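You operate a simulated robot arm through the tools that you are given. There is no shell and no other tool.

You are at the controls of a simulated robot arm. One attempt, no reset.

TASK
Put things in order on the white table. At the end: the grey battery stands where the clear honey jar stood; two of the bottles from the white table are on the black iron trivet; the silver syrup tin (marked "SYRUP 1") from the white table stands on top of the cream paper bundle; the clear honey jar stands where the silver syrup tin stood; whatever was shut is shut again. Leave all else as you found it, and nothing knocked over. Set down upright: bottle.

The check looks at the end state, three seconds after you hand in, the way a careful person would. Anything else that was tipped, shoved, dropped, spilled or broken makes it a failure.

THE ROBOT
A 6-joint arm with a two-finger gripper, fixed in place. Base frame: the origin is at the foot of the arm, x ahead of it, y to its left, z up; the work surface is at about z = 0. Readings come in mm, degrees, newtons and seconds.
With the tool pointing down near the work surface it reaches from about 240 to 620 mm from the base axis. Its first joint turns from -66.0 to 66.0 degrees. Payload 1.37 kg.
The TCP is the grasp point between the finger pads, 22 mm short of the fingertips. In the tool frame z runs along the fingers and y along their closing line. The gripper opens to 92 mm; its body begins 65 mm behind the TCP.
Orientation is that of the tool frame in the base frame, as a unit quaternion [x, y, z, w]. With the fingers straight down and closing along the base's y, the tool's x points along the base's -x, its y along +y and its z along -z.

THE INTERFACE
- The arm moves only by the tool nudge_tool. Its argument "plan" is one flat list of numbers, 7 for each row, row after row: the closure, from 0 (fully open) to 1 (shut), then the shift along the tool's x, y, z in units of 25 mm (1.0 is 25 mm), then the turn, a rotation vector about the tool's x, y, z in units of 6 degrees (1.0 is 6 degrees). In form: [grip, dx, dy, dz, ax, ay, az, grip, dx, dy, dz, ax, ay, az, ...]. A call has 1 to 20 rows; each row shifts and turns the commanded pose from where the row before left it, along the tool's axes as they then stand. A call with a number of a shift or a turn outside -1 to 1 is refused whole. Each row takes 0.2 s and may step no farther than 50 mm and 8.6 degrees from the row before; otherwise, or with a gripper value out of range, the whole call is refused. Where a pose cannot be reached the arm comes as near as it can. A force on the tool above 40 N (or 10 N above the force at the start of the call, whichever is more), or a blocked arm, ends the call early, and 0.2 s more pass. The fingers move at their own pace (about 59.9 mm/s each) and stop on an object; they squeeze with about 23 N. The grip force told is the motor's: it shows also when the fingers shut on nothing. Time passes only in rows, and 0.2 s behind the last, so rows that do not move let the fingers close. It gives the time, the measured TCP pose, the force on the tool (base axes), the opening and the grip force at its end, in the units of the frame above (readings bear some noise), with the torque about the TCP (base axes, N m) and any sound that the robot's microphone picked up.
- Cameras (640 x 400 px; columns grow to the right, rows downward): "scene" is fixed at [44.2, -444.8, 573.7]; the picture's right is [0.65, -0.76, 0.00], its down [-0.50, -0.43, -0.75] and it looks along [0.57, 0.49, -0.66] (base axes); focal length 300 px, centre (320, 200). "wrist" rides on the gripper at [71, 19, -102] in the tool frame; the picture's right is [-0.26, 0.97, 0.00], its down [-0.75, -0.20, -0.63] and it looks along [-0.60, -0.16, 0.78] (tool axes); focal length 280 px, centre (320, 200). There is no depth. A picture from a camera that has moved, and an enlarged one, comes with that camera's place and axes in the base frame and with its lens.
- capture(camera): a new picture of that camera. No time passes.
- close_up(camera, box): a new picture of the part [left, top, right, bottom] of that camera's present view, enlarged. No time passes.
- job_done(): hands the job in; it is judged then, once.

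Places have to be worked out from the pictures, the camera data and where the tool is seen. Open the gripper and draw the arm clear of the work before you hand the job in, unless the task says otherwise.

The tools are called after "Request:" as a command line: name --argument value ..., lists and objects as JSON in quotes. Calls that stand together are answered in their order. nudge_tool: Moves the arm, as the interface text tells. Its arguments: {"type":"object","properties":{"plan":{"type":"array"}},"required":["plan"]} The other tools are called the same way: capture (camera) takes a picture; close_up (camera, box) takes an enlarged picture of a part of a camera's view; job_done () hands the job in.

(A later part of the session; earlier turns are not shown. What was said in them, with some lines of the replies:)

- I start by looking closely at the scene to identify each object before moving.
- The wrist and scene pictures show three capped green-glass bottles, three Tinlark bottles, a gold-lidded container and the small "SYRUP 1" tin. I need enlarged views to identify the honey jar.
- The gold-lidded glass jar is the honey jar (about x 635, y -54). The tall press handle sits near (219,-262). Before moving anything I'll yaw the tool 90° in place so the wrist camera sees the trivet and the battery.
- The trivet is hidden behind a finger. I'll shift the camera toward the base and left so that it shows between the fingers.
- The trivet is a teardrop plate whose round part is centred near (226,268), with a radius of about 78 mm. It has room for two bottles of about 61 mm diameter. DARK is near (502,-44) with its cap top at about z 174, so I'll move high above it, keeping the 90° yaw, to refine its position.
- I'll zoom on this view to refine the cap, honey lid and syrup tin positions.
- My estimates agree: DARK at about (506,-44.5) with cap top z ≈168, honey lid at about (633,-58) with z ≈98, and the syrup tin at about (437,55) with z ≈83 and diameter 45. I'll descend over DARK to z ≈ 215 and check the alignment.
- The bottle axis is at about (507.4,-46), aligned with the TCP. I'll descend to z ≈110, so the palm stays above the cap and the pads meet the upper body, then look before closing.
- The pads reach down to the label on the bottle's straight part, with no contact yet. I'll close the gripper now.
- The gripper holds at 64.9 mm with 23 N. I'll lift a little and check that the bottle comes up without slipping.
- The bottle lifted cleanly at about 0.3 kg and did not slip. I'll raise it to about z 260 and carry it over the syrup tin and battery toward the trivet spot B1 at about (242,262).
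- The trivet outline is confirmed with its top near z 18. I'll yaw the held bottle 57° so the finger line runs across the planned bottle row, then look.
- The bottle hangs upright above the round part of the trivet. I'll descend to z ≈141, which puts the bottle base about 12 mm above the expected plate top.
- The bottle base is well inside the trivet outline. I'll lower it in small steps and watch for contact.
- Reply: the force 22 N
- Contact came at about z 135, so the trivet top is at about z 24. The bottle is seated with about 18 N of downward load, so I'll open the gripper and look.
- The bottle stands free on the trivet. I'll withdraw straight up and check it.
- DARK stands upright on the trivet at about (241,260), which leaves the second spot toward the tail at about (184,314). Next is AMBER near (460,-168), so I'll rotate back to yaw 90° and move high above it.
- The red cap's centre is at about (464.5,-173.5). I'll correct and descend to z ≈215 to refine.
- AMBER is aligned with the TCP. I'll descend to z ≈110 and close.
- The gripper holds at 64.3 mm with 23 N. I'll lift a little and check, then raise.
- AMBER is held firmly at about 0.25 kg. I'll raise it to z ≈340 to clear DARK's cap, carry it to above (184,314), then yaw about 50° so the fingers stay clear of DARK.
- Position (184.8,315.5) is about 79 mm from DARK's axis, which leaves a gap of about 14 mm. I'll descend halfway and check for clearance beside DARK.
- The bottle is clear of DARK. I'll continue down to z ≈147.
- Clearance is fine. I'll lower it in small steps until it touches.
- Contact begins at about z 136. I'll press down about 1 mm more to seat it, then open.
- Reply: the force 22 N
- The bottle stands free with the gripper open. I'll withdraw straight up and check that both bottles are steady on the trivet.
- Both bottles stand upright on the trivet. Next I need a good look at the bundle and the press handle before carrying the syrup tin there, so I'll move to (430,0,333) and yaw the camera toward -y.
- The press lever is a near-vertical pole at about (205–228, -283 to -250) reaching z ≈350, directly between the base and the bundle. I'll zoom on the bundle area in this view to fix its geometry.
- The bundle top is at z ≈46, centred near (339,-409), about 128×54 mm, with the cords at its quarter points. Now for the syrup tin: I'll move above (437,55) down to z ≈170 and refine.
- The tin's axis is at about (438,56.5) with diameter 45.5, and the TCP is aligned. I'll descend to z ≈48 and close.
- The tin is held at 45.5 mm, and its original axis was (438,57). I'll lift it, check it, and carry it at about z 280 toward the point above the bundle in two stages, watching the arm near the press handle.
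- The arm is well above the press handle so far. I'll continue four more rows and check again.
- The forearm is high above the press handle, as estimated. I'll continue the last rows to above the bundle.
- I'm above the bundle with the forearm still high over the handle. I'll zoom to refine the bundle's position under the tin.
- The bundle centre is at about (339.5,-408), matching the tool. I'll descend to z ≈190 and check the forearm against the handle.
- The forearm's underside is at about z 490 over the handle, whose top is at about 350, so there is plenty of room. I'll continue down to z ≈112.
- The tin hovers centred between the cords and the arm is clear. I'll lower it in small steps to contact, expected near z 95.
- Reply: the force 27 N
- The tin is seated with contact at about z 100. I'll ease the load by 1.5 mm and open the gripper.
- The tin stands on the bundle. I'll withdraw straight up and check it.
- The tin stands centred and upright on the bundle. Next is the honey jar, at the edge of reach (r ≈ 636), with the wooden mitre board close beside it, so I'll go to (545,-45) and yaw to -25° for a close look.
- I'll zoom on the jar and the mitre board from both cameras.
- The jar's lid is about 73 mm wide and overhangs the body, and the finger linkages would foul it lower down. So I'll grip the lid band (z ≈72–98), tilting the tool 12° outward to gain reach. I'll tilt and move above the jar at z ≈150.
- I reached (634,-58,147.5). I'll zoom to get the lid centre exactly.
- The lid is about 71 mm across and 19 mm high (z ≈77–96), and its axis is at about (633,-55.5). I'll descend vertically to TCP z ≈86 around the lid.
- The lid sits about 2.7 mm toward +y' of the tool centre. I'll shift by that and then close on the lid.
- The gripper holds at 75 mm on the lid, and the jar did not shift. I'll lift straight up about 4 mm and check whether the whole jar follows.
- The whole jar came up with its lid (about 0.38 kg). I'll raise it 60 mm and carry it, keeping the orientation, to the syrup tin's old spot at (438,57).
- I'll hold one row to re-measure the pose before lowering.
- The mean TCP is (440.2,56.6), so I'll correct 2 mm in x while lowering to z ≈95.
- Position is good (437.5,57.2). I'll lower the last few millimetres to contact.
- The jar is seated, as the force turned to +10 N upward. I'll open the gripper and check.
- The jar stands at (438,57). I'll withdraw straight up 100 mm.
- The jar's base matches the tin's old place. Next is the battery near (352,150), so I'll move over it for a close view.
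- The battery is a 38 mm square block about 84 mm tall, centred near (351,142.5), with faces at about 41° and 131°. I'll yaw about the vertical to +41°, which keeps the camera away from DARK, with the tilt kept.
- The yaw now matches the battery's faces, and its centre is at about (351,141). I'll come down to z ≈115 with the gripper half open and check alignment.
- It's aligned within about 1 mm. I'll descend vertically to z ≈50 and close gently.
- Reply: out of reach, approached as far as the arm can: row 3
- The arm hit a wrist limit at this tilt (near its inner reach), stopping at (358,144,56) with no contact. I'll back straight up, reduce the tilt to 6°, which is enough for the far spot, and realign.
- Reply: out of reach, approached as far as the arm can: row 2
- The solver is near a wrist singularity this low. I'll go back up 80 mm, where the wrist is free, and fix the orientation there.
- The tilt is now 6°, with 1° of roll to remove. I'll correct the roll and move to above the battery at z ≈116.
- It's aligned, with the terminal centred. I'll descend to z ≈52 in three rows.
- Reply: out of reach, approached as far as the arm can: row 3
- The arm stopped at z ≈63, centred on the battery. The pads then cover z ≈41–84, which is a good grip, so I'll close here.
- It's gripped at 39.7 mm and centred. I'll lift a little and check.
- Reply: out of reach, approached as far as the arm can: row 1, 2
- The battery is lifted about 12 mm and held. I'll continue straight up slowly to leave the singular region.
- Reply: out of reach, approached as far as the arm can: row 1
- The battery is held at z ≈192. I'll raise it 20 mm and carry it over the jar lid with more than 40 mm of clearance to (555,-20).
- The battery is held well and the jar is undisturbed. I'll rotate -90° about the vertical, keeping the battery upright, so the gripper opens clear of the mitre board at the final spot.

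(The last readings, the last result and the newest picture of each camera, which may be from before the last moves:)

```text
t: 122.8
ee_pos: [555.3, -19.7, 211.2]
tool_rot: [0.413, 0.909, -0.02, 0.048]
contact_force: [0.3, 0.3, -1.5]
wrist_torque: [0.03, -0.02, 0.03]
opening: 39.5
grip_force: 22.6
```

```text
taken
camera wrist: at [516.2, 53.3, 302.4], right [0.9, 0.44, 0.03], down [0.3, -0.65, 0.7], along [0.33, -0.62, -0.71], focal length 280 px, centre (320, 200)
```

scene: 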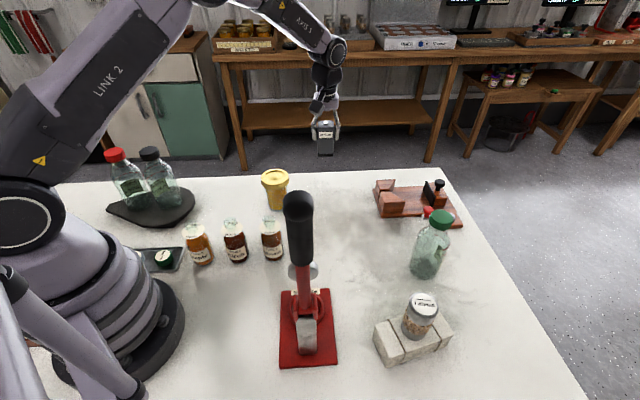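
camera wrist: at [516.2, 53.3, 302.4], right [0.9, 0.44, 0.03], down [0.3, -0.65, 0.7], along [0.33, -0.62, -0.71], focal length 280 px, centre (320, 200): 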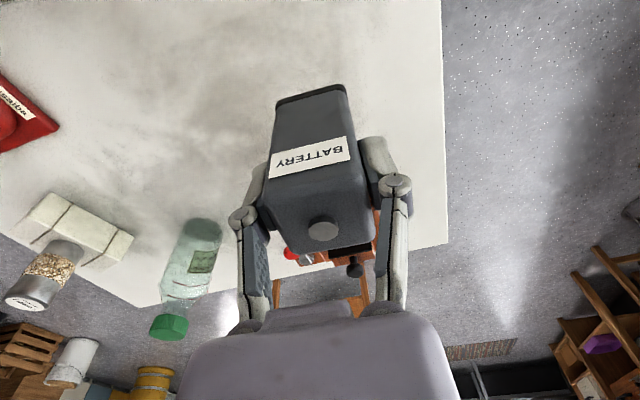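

It's upright with tilt 6° at yaw about -48°. I'll move to above the honey jar's old spot (632.7,-53.3) at z ≈130.

Request:
nudge_tool --plan '[1, -0.539, 0.287, 0.701, 0, 0, 0, 1, -0.539, 0.287, 0.701, 0, 0, 0, 1, -0.539, 0.287, 0.701, 0, 0, 0, 1, -0.539, 0.287, 0.701, 0, 0, 0, 1, -0.539, 0.287, 0.701, 0, 0, 0, 1, 0, 0, 0, 0, 0, 0]'

Request:
nudge_tool --plan '[1, 0, 0, 0, 0, 0, 0]'

Request:
capture --camera "wrist"

Request:
close_up --camera "scene" --box '[300, 90, 460, 220]'

```text
t: 124.2
ee_pos: [633.2, -54.6, 131.6]
tool_rot: [0.413, 0.909, -0.02, 0.047]
contact_force: [-0.1, -0.3, -2.2]
wrist_torque: [0.0, -0.01, 0.01]
opening: 39.4
grip_force: 23.1
```

```text
t: 124.6
ee_pos: [633.2, -54.1, 131.2]
tool_rot: [0.412, 0.91, -0.021, 0.047]
contact_force: [0.4, -1.0, -1.3]
wrist_torque: [0.03, 0.01, -0.01]
opening: 39.6
grip_force: 22.9
```

```text
taken
camera wrist: at [594.0, 18.7, 222.9], right [0.9, 0.44, 0.03], down [0.3, -0.65, 0.7], along [0.33, -0.62, -0.71], focal length 280 px, centre (320, 200)
```

wrist: 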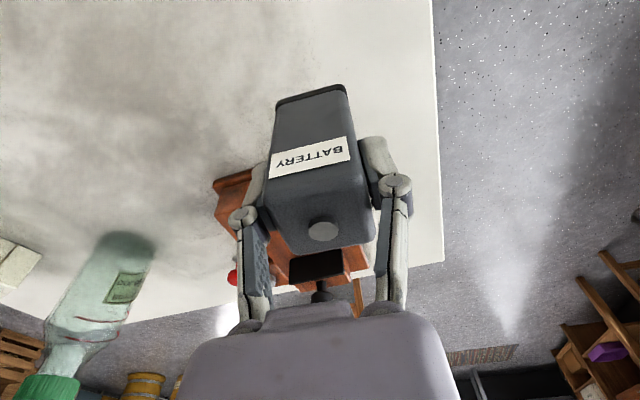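

```text
3.08 times, centred on (380, 155) of scene
camera zoom: at [44.2, -444.8, 573.7], right [0.65, -0.76, 0.0], down [-0.5, -0.43, -0.75], along [0.57, 0.49, -0.66], focal length 923 px, centre (135, 338)
```

zoom: 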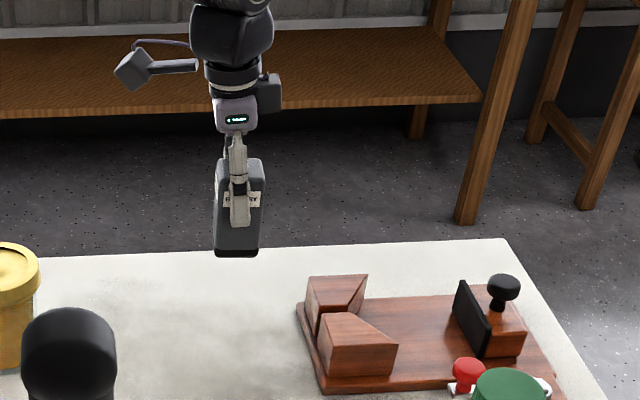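

It's right above the spot. I'll lower 60 mm and check that the arm still reaches.

Request:
nudge_tool --plan '[1, 0.095, 0.002, 0.795, 0, 0, 0, 1, 0.095, 0.002, 0.795, 0, 0, 0, 1, 0.095, 0.002, 0.795, 0, 0, 0, 1, 0, 0, 0, 0, 0, 0]'

Request:
nudge_tool --plan '[1, 0, 0, 0, 0, 0, 0]'

Request:
close_up --camera "scene" --box '[300, 90, 460, 220]'

Request:
capture --camera "wrist"

```text
t: 125.6
ee_pos: [634.4, -52.3, 71.3]
tool_rot: [0.413, 0.909, -0.021, 0.048]
contact_force: [0.0, 0.5, -1.0]
wrist_torque: [0.01, 0.02, 0.04]
opening: 39.7
grip_force: 23.5
```

```text
t: 126.0
ee_pos: [634.1, -52.7, 70.5]
tool_rot: [0.412, 0.91, -0.02, 0.047]
contact_force: [0.6, -0.5, -3.0]
wrist_torque: [-0.04, 0.03, -0.02]
opening: 39.3
grip_force: 23.1
```

```text
3.08 times, centred on (380, 155) of scene
camera zoom: at [44.2, -444.8, 573.7], right [0.65, -0.76, 0.0], down [-0.5, -0.43, -0.75], along [0.57, 0.49, -0.66], focal length 923 px, centre (135, 338)
```

zoom: 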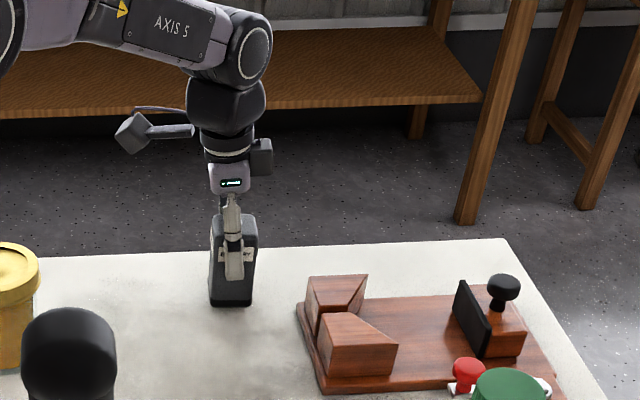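

```text
taken
camera wrist: at [594.7, 20.2, 162.6], right [0.9, 0.44, 0.03], down [0.3, -0.65, 0.7], along [0.33, -0.62, -0.71], focal length 280 px, centre (320, 200)
```

wrist: 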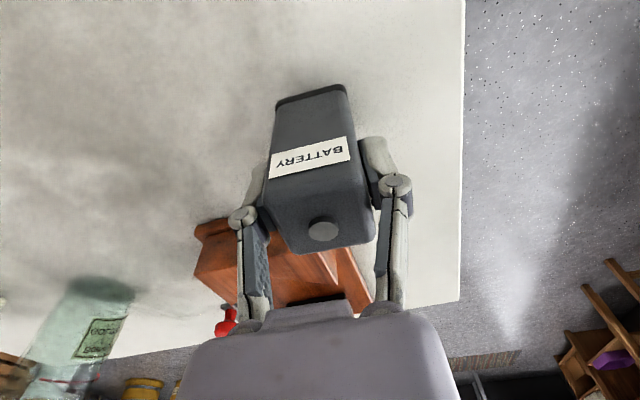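

I'll make a small correction of (-1.5,-0.7) mm while lowering 5 mm, then go down in tiny steps to contact.

Request:
nudge_tool --plan '[1, 0.03, -0.064, 0.1, 0, 0, 0, 1, 0.01, 0, 0.1, 0, 0, 0, 1, 0, 0, 0, 0, 0, 0]'

Request:
nudge_tool --plan '[1, 0.006, 0, 0.06, 0, 0, 0, 1, 0, 0, 0, 0, 0, 0]'

Request:
nudge_tool --plan '[1, 0.006, 0, 0.06, 0, 0, 0, 1, 0, 0, 0, 0, 0, 0]'

```text
t: 126.8
ee_pos: [632.7, -53.1, 65.3]
tool_rot: [0.413, 0.909, -0.02, 0.047]
contact_force: [-0.4, -0.3, -1.6]
wrist_torque: [0.0, -0.02, 0.03]
opening: 39.8
grip_force: 22.6
```

```text
t: 127.4
ee_pos: [632.5, -52.7, 62.0]
tool_rot: [0.412, 0.91, -0.021, 0.047]
contact_force: [0.5, -0.1, -0.9]
wrist_torque: [0.02, 0.03, 0.01]
opening: 39.7
grip_force: 23.1
```

```text
t: 128.0
ee_pos: [633.0, -53.3, 63.9]
tool_rot: [0.413, 0.909, -0.02, 0.049]
contact_force: [-2.4, 0.4, 7.2]
wrist_torque: [-0.05, -0.05, -0.01]
opening: 39.7
grip_force: 22.9
```

It touches down at about 7 N at (632.8,-53.2). I'll open the gripper to about 64 mm and check.

Request:
nudge_tool --plan '[0.45, 0, 0, 0, 0, 0, 0, 0.3, 0, 0, 0, 0, 0, 0, 0.3, 0, 0, 0, 0, 0, 0]'

Request:
capture --camera "wrist"

Request:
close_up --camera "scene" --box '[300, 90, 460, 220]'

```text
t: 128.8
ee_pos: [632.5, -52.8, 62.5]
tool_rot: [0.413, 0.909, -0.021, 0.047]
contact_force: [-0.1, -0.4, 0.0]
wrist_torque: [0.01, -0.03, -0.01]
opening: 64.3
grip_force: 0.0
```

```text
taken
camera wrist: at [593.2, 19.9, 154.3], right [0.9, 0.44, 0.03], down [0.3, -0.65, 0.7], along [0.33, -0.62, -0.71], focal length 280 px, centre (320, 200)
```

wrist: 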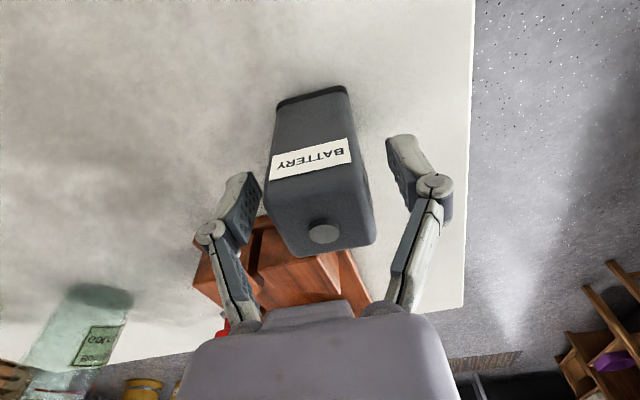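

```text
3.08 times, centred on (380, 155) of scene
camera zoom: at [44.2, -444.8, 573.7], right [0.65, -0.76, 0.0], down [-0.5, -0.43, -0.75], along [0.57, 0.49, -0.66], focal length 923 px, centre (135, 338)
```

zoom: 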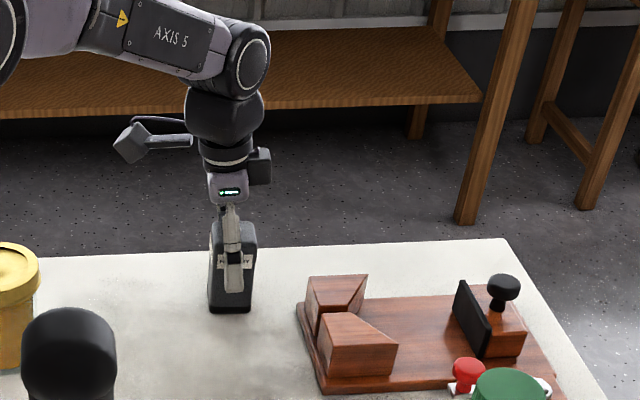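

The battery stands freely. I'll withdraw straight up 110 mm and look.

Request:
nudge_tool --plan '[0.3, -0.042, 0, -0.398, 0, 0, 0, 0.3, -0.084, 0, -0.8, 0, 0, 0, 0.3, -0.1, 0, -0.95, 0, 0, 0, 0.3, -0.1, 0, -0.95, 0, 0, 0, 0.3, -0.1, 0, -0.95, 0, 0, 0, 0.3, -0.08, 0, -0.76, 0, 0, 0]'

Request:
capture --camera "wrist"

Request:
close_up --camera "scene" --box '[300, 90, 460, 220]'

```text
t: 130.2
ee_pos: [631.2, -53.5, 181.6]
tool_rot: [0.412, 0.91, -0.021, 0.048]
contact_force: [-0.2, -0.1, -0.7]
wrist_torque: [-0.01, -0.02, 0.02]
opening: 64.4
grip_force: 0.0
```

```text
taken
camera wrist: at [591.8, 18.5, 275.4], right [0.9, 0.44, 0.03], down [0.3, -0.65, 0.7], along [0.33, -0.62, -0.71], focal length 280 px, centre (320, 200)
```

wrist: 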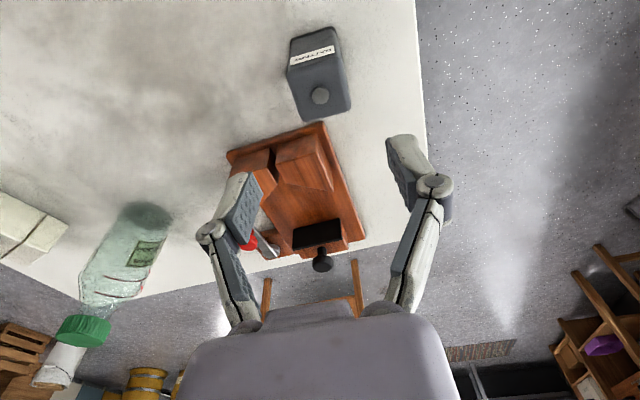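

```text
3.08 times, centred on (380, 155) of scene
camera zoom: at [44.2, -444.8, 573.7], right [0.65, -0.76, 0.0], down [-0.5, -0.43, -0.75], along [0.57, 0.49, -0.66], focal length 923 px, centre (135, 338)
```

zoom: 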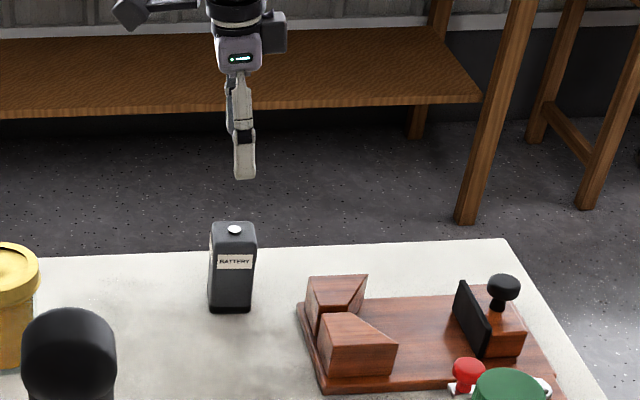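

The battery stands upright where the jar stood. I'll pull the arm back up and toward the base with the gripper open, then review the whole table.

Request:
nudge_tool --plan '[0.2, 0, 0, -0.8, 0, 0, 0, 0, 0.52, -0.548, -0.659, 0, 0, 0, 0, 0.52, -0.548, -0.659, 0, 0, 0, 0, 0.52, -0.548, -0.659, 0, 0, 0, 0, 0.52, -0.548, -0.659, 0, 0, 0, 0, 0.52, -0.548, -0.659, 0, 0, 0, 0, 0.52, -0.548, -0.659, 0, 0, 0, 0, 0.52, -0.548, -0.659, 0, 0, 0, 0, 0.52, -0.548, -0.659, 0, 0, 0, 0, 0.52, -0.548, -0.659, 0, 0, 0, 0, 0.52, -0.548, -0.659, 0, 0, 0]'

Request:
capture --camera "scene"

Request:
close_up --camera "scene" --box '[80, 130, 300, 290]'

Request:
close_up --camera "scene" --box '[250, 140, 480, 300]'

Request:
capture --camera "wrist"

```text
t: 132.6
ee_pos: [429.1, -32.1, 352.8]
tool_rot: [0.413, 0.909, -0.021, 0.047]
contact_force: [-1.7, 0.0, 0.0]
wrist_torque: [0.01, -0.02, -0.02]
opening: 91.7
grip_force: 0.0
```

```text
taken
```

scene: 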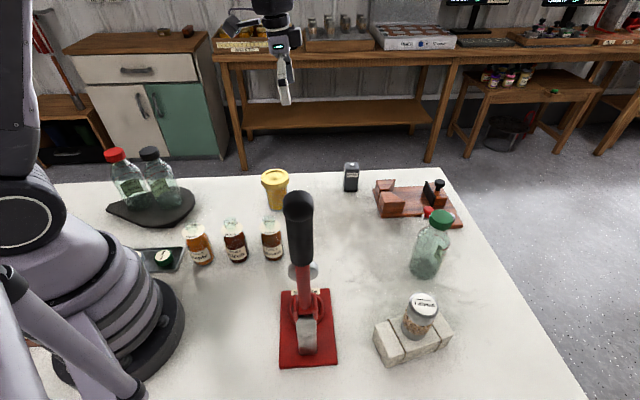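

```text
2.50 times, centred on (190, 210) of scene
camera zoom: at [44.2, -444.8, 573.7], right [0.65, -0.76, 0.0], down [-0.5, -0.43, -0.75], along [0.57, 0.49, -0.66], focal length 750 px, centre (645, 175)
```

zoom: 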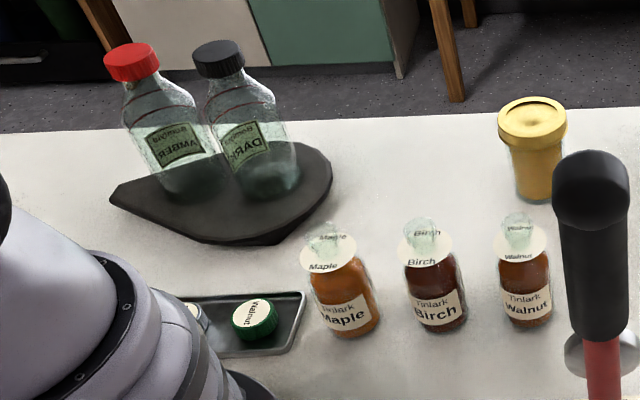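

```text
2.50 times, centred on (365, 220) of scene
camera zoom: at [44.2, -444.8, 573.7], right [0.65, -0.76, 0.0], down [-0.5, -0.43, -0.75], along [0.57, 0.49, -0.66], focal length 750 px, centre (208, 150)
```

zoom: 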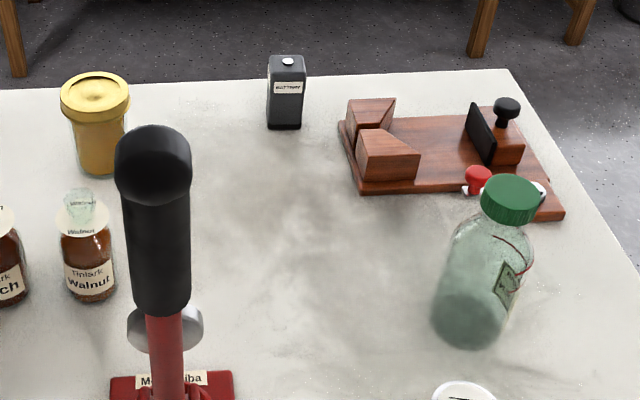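

```text
taken
camera wrist: at [389.9, 40.8, 445.7], right [0.9, 0.44, 0.03], down [0.3, -0.65, 0.7], along [0.33, -0.62, -0.71], focal length 280 px, centre (320, 200)
```

wrist: 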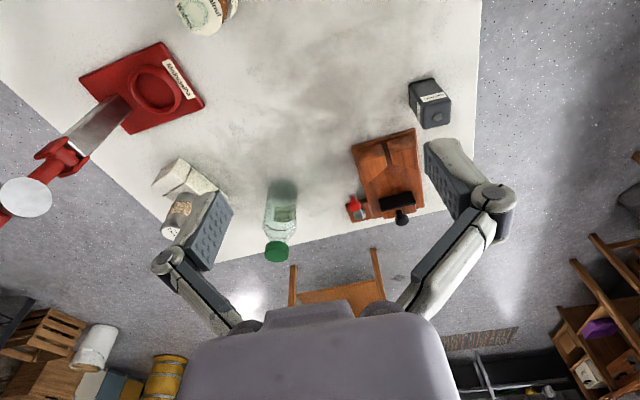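

All the goals look met. DARK and AMBER stand upright on the trivet, the syrup tin is on the bundle, the honey jar is at the tin's spot and the battery is at the jar's spot. The arm is clear with the gripper open, and everything else is unchanged, so I'm handing in.

Request:
job_done

```text
The job is handed in.
```

I've handed the job in, and every item was where you asked in the last pictures I took. I don't have the check's result.

- **Bottles:** the black-capped DARK and red-capped AMBER bottles stand upright, side by side on the black iron trivet, with their caps still on.
- **Syrup tin:** "SYRUP 1" stands upright on top of the cream paper bundle, between the two cords.
- **Honey jar:** it stands where the syrup tin stood, about 1 mm off by my readings. I lifted it by its lid, and the lid stayed shut.
- **Battery:** it stands upright where the honey jar stood, also about 1 mm off. I turned it a quarter turn on the way, so its label faces a different side than before.

In those pictures nothing was knocked over and nothing else had moved. The gripper was open and the arm was drawn clear before I handed in.
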